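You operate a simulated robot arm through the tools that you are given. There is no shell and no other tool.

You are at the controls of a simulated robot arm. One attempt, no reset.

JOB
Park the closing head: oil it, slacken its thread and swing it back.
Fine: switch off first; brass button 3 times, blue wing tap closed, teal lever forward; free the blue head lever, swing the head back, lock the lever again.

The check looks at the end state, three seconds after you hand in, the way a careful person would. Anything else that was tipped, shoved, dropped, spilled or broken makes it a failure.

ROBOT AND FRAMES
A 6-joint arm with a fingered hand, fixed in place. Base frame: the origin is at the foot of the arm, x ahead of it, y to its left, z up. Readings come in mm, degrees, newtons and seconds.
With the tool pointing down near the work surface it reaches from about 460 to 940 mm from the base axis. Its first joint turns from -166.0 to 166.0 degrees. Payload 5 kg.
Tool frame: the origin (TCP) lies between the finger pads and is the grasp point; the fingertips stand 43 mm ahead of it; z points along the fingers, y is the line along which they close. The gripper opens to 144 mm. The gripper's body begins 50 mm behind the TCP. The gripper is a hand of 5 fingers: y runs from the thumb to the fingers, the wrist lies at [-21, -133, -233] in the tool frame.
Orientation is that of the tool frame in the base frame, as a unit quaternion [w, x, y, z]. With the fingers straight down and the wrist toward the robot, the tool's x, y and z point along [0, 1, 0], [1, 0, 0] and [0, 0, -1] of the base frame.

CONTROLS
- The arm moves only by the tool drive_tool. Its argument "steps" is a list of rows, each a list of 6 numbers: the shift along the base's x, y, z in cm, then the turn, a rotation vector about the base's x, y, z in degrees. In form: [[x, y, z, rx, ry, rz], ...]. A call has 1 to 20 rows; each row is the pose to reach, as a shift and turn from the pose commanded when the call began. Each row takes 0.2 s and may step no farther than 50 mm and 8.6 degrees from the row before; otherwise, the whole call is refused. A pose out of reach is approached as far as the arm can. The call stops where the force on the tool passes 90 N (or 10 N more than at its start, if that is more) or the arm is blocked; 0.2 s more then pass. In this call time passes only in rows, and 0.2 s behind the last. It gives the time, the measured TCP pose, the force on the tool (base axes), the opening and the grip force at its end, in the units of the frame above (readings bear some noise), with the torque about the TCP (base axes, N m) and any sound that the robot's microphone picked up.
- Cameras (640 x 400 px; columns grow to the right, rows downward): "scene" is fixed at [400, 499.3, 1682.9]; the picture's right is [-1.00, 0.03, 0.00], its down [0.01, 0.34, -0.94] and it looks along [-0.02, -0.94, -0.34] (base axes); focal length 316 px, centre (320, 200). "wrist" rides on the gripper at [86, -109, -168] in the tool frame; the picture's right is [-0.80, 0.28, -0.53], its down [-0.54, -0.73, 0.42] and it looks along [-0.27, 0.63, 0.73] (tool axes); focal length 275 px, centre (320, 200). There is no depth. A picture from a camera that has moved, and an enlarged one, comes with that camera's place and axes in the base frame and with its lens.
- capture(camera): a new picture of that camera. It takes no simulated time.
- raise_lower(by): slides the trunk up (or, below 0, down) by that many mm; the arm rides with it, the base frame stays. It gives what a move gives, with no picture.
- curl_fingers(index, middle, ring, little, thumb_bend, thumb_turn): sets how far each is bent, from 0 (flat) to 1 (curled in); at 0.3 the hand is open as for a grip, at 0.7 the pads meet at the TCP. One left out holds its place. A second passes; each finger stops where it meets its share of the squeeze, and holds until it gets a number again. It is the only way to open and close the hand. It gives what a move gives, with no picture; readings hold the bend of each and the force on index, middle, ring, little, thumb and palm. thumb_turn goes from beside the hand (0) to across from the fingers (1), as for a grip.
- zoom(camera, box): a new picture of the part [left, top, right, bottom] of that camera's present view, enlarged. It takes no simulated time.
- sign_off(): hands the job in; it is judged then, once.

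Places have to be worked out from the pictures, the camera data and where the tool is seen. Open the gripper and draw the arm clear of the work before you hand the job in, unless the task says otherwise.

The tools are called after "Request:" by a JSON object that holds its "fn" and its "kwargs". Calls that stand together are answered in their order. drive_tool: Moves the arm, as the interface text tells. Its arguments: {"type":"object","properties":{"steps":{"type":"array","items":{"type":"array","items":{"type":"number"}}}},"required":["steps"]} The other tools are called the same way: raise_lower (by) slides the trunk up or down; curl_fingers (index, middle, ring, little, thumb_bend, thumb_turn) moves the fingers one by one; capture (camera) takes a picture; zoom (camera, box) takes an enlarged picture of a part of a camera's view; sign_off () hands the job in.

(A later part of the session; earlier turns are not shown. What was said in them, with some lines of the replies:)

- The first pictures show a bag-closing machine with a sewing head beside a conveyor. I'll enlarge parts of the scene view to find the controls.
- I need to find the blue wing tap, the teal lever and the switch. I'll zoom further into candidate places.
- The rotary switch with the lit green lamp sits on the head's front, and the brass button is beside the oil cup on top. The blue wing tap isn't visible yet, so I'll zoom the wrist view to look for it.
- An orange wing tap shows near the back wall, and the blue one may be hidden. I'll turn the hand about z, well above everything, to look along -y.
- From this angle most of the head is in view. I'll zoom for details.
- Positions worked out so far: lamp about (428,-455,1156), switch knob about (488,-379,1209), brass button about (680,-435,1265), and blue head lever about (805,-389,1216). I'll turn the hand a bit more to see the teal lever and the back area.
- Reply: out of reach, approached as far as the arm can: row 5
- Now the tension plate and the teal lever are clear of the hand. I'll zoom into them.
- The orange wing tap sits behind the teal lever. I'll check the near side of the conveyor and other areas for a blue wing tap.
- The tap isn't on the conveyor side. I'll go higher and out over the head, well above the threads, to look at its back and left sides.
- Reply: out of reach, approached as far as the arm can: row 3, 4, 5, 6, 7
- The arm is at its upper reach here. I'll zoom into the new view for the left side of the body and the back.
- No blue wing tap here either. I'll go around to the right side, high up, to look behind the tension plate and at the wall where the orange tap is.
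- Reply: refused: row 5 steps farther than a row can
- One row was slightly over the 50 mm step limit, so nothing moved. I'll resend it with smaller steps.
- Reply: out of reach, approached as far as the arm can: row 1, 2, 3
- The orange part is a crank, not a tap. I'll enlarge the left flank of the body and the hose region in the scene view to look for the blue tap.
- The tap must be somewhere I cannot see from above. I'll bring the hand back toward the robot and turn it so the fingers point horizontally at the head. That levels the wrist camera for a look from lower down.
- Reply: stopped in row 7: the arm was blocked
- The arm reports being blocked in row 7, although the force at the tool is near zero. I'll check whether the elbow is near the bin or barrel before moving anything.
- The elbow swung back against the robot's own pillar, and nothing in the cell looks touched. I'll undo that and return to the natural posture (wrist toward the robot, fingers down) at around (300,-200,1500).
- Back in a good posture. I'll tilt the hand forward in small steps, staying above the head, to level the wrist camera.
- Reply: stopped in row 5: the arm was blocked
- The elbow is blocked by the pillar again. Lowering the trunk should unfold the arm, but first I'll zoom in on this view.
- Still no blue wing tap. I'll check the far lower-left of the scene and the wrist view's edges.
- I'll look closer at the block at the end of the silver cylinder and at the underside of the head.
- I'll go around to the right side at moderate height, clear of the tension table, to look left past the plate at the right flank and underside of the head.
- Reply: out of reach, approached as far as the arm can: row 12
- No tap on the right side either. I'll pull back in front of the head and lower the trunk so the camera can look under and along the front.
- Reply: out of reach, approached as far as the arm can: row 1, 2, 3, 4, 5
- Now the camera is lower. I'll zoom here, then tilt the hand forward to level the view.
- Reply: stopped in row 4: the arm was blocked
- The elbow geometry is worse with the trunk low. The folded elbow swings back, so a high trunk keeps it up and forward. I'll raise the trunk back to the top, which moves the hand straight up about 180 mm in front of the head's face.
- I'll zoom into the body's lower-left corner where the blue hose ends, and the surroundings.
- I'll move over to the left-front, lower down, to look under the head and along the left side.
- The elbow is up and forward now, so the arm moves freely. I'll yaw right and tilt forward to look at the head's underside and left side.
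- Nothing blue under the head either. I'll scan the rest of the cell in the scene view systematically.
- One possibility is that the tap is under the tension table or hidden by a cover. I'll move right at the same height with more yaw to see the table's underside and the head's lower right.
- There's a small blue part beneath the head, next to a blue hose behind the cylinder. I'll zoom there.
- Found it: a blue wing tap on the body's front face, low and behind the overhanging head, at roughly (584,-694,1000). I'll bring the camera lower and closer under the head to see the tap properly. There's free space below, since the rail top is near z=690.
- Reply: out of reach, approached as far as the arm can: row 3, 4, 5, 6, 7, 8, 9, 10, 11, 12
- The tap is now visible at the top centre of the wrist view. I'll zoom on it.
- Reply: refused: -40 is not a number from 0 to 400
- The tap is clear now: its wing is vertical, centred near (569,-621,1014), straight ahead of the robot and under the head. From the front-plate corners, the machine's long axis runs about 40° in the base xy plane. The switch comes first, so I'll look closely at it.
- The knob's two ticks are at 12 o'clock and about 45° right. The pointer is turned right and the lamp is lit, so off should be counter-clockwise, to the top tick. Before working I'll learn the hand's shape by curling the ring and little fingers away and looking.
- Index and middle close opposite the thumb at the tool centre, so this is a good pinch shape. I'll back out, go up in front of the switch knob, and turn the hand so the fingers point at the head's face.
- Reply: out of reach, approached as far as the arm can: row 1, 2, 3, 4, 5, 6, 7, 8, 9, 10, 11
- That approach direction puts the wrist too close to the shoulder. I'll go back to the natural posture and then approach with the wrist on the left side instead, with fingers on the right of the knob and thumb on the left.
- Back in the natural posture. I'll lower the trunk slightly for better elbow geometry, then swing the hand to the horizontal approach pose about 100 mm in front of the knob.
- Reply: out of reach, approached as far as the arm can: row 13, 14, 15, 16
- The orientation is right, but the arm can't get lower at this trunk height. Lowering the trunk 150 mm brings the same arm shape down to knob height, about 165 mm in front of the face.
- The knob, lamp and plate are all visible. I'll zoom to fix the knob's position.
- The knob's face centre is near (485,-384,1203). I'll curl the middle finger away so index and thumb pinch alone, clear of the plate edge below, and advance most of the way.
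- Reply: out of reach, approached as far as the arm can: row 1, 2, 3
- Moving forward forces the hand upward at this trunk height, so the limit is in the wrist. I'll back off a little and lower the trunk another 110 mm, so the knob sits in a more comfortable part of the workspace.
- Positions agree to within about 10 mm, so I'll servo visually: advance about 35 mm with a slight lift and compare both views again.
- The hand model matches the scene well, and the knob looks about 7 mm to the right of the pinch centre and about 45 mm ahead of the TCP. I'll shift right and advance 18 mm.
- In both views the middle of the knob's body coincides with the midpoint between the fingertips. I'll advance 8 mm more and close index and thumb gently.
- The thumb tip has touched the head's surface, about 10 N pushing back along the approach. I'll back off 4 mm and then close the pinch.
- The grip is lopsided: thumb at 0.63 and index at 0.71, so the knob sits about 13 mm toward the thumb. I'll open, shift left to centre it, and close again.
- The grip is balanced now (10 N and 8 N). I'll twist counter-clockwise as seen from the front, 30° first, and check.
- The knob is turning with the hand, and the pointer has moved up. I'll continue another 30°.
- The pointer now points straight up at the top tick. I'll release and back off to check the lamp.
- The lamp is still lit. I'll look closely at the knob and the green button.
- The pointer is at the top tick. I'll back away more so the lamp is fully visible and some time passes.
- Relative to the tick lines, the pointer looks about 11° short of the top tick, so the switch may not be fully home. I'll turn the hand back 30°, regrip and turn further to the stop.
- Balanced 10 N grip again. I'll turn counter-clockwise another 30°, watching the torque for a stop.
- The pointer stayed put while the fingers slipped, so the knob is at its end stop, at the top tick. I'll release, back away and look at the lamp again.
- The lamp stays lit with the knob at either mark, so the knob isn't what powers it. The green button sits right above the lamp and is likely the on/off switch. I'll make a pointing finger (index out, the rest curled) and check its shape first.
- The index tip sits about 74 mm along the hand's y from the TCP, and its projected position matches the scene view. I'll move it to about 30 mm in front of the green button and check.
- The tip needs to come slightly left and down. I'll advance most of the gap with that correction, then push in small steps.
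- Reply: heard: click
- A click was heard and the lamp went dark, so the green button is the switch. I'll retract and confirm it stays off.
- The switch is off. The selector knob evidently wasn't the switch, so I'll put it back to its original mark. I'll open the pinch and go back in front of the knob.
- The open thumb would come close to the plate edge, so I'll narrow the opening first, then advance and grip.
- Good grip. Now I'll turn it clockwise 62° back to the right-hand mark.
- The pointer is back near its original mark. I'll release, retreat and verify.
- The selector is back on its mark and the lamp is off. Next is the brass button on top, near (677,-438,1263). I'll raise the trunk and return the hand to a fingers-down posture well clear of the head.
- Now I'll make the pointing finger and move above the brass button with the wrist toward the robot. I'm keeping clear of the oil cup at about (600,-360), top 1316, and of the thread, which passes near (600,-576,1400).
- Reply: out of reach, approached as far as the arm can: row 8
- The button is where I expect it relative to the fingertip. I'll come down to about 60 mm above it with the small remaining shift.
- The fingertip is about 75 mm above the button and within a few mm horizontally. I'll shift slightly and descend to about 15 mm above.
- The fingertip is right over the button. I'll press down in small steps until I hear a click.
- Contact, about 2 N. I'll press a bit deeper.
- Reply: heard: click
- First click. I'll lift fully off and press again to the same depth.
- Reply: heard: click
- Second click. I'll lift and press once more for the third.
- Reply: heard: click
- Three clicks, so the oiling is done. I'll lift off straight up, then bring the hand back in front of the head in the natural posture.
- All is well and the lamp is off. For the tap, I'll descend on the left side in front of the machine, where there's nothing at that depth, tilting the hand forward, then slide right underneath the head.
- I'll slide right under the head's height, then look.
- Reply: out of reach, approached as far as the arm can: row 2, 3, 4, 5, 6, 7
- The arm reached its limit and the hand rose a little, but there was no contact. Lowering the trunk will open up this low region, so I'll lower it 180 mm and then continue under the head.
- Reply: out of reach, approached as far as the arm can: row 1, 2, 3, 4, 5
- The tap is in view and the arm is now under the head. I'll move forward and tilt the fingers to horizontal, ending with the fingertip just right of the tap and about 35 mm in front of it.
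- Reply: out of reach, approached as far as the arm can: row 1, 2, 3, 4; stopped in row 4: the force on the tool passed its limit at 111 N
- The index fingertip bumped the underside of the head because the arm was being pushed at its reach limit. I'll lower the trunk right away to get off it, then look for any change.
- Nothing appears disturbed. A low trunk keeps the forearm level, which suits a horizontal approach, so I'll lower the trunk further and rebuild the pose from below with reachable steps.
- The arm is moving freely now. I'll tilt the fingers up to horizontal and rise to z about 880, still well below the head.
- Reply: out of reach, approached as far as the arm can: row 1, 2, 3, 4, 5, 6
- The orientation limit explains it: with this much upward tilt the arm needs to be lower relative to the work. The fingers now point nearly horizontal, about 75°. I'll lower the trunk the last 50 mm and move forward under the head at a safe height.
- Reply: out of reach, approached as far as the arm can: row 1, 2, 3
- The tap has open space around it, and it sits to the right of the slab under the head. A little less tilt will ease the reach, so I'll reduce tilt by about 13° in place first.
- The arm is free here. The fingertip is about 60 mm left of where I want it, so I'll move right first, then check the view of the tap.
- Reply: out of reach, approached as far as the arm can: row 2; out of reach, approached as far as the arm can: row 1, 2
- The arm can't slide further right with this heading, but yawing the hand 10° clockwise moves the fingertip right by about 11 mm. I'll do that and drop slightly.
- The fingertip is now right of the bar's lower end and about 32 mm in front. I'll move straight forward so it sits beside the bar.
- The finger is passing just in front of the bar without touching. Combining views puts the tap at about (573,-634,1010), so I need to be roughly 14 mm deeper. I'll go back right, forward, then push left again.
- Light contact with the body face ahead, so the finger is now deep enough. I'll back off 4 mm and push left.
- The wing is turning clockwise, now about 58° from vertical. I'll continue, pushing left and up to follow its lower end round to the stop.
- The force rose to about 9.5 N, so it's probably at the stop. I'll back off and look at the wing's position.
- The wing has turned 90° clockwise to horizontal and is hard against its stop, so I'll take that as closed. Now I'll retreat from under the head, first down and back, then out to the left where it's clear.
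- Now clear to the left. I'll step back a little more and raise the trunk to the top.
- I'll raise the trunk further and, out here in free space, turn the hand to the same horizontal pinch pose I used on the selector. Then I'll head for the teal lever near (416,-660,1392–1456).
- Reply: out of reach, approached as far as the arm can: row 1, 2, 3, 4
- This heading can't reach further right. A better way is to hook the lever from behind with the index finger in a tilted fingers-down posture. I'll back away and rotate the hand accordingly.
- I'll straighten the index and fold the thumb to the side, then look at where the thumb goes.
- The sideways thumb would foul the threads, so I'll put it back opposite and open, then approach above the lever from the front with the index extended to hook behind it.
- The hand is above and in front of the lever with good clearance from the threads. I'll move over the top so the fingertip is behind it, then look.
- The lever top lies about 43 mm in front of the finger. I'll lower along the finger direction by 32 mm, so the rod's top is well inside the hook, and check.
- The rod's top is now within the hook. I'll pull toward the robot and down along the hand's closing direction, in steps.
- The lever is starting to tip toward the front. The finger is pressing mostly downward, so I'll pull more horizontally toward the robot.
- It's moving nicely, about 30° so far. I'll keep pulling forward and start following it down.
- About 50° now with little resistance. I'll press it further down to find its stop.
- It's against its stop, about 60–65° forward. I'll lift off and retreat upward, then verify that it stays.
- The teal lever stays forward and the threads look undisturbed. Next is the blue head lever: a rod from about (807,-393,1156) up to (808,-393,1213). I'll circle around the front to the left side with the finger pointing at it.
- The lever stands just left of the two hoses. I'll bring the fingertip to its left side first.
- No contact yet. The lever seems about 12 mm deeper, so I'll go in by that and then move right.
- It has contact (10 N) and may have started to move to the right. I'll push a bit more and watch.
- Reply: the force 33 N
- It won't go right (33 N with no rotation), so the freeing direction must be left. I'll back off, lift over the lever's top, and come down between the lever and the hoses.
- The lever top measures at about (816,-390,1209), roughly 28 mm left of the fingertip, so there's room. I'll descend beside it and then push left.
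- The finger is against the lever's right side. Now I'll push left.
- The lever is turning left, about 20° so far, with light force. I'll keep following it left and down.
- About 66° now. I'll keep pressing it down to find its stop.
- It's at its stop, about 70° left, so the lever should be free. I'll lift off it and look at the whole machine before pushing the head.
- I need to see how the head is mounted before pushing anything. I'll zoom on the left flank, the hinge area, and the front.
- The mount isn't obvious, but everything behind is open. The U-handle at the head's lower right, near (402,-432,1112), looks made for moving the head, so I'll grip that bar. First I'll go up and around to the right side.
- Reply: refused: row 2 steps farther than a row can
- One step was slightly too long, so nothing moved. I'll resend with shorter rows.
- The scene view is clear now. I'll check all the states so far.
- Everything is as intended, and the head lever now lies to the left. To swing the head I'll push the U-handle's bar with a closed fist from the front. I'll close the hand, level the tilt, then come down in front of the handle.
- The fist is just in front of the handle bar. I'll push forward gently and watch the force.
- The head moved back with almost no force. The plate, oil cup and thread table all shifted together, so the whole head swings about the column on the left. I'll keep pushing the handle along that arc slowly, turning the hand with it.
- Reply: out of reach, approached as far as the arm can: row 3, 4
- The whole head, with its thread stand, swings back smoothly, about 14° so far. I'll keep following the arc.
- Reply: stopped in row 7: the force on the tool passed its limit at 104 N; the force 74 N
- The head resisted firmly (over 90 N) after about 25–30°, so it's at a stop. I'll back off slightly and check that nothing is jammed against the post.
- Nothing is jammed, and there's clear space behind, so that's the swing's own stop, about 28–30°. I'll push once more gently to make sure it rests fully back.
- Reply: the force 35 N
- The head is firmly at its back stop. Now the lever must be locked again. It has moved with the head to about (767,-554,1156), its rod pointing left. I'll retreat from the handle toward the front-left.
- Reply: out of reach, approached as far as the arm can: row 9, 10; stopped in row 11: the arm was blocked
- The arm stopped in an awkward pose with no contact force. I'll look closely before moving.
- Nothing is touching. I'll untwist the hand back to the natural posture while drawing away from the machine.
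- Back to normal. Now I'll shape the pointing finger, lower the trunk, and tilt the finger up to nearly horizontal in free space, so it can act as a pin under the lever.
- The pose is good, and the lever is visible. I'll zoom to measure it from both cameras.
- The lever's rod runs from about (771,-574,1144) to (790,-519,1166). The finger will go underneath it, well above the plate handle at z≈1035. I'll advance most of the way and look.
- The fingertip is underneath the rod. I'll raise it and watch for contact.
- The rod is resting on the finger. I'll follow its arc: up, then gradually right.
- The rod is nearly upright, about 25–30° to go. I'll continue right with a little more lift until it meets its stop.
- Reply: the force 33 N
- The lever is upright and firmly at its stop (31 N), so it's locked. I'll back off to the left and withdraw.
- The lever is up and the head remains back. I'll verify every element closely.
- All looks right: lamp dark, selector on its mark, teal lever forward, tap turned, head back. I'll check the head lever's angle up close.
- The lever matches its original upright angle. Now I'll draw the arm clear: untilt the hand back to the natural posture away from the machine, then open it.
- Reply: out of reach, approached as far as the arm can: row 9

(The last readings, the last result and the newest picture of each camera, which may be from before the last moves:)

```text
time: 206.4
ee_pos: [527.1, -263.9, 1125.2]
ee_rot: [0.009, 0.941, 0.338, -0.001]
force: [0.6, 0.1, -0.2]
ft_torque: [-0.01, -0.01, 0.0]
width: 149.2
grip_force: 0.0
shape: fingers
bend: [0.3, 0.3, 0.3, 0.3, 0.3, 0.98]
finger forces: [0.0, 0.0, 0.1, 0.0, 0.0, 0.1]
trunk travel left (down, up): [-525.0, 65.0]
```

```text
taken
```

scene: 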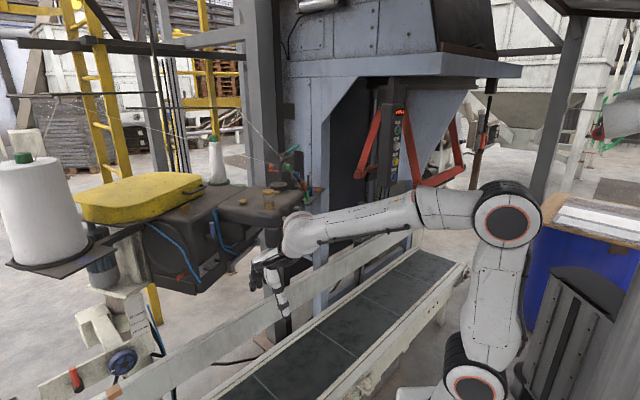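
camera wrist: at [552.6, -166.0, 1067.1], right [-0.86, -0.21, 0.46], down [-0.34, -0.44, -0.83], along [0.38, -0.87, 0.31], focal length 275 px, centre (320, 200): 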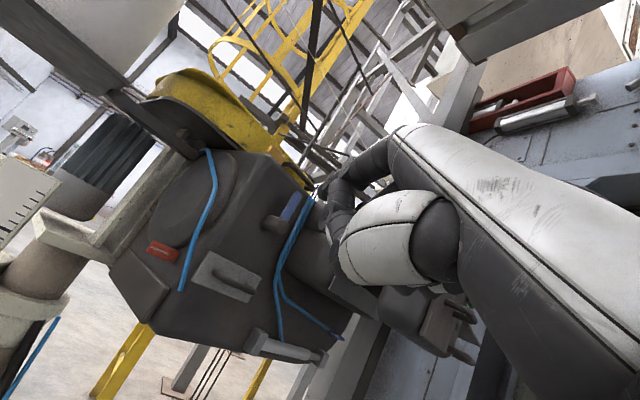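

The hand is open. I'll raise it and retract toward the robot, clear of the work.

Request:
{"fn": "drive_tool", "kwargs": {"steps": [[0, 0.5, 4, 0, 0, 0], [-0.5, 1, 8, 0, 0, 0], [-1, 1.5, 12, 0, 0, 0], [-2, 2, 16, 0, 0, 0], [-3, 2.5, 20, 0, 0, 0], [-5, 3, 24, 0, 0, 0], [-7.5, 3.5, 27.5, 0, 0, 0], [-10.5, 4, 30.5, 0, 0, 0], [-13.5, 4, 33, 0, 0, 0], [-16.5, 4, 35, 0, 0, 0], [-19, 4, 36, 0, 0, 0]]}}

Request:
{"fn": "capture", "kwargs": {"camera": "scene"}}

Request:
{"fn": "capture", "kwargs": {"camera": "wrist"}}

Request:
{"fn": "zoom", "kwargs": {"camera": "scene", "box": [130, 130, 350, 310]}}

```text
time: 208.8
ee_pos: [403.6, -159.1, 1370.9]
ee_rot: [0.126, 0.942, 0.312, 0.003]
force: [0.8, 0.4, 0.7]
ft_torque: [-0.01, 0.02, -0.03]
width: 149.2
grip_force: 0.0
shape: fingers
bend: [0.3, 0.3, 0.3, 0.3, 0.3, 0.98]
finger forces: [0.0, 0.0, 0.1, 0.1, 0.0, 0.0]
out of reach, approached as far as the arm can: row 1, 2, 3, 4, 5, 6, 7, 8, 9, 10, 11
trunk travel left (down, up): [-525.0, 65.0]
```

```text
taken
```

scene: 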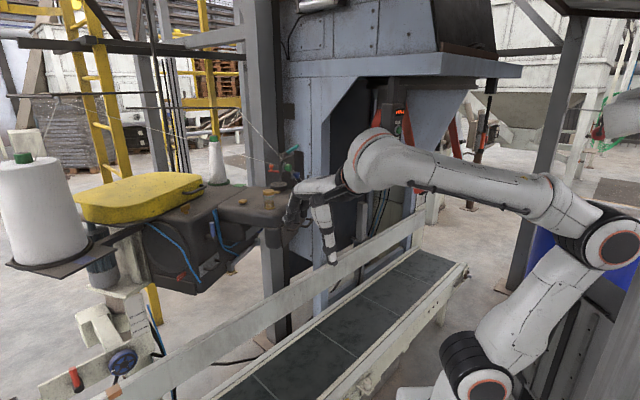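

```text
taken
camera wrist: at [395.2, 16.4, 1501.6], right [-0.52, -0.56, 0.64], down [-0.83, 0.14, -0.54], along [0.21, -0.81, -0.54], focal length 275 px, centre (320, 200)
```

wrist: 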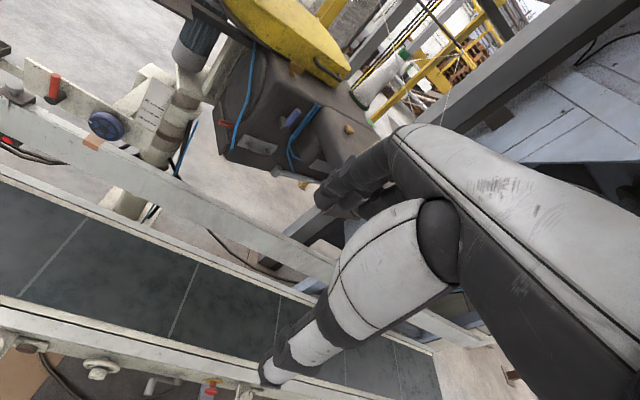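

```text
2.22 times, centred on (240, 220) of scene
camera zoom: at [400.0, 499.3, 1682.9], right [-1.0, 0.03, 0.0], down [0.01, 0.34, -0.94], along [-0.02, -0.94, -0.34], focal length 703 px, centre (498, 156)
```

zoom: 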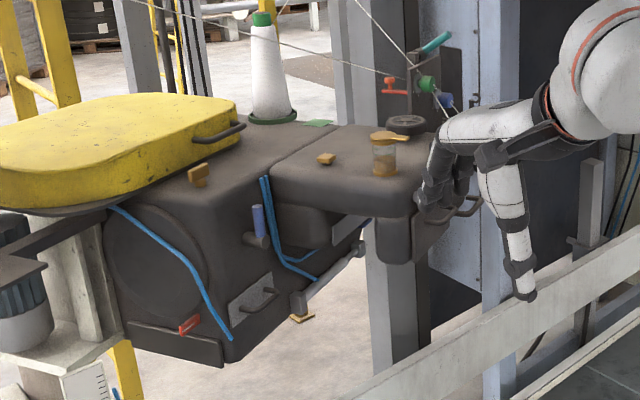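

The hand is open and well clear of the machine. The final state reads: switch off (lamp dark), oil button pressed three times, blue tap closed to its stop, teal lever forward, head swung fully back, head lever upright and locked, and the selector back on its original mark. I'm handing in the job.

Request:
{"fn": "sign_off", "kwargs": {}}

```text
The job is handed in.
```

I carried out every step and handed the job in, but one point rests on judgement: which way the blue wing tap closes.

| Step | What I did | How I know |
|---|---|---|
| Switch off | Pressed the green button | Heard a click, and the lamp went dark and stayed dark |
| Oil | Pressed the brass button three times | Heard three separate clicks |
| Blue wing tap | Turned it 90° clockwise to its stop | It stayed there, wing horizontal |
| Teal lever | Pulled it forward, toward the robot, to its stop | It stayed forward after I let go |
| Head | Freed the blue lever and swung the head back about 30° to its stop | A second push did not move it |
| Blue head lever | Turned it back upright and hard against its stop | Same angle as at the start |

- **Blue tap:** nothing on it shows open or closed. I took clockwise to the stop as closed, because clockwise is the usual closing direction. The wing now lies in line with the hose, which by another common rule would mean open.
- **Selector knob:** I first took the grey knob for the switch and turned it. I put it back on its original mark once I found the green button was the switch.
- **Contacts:** a fingertip bumped the underside of the head with about 110 N. Pushing the head onto its stop also reached about 104 N. I saw no damage or movement from either.

The hand is open and the arm is clear of the machine.
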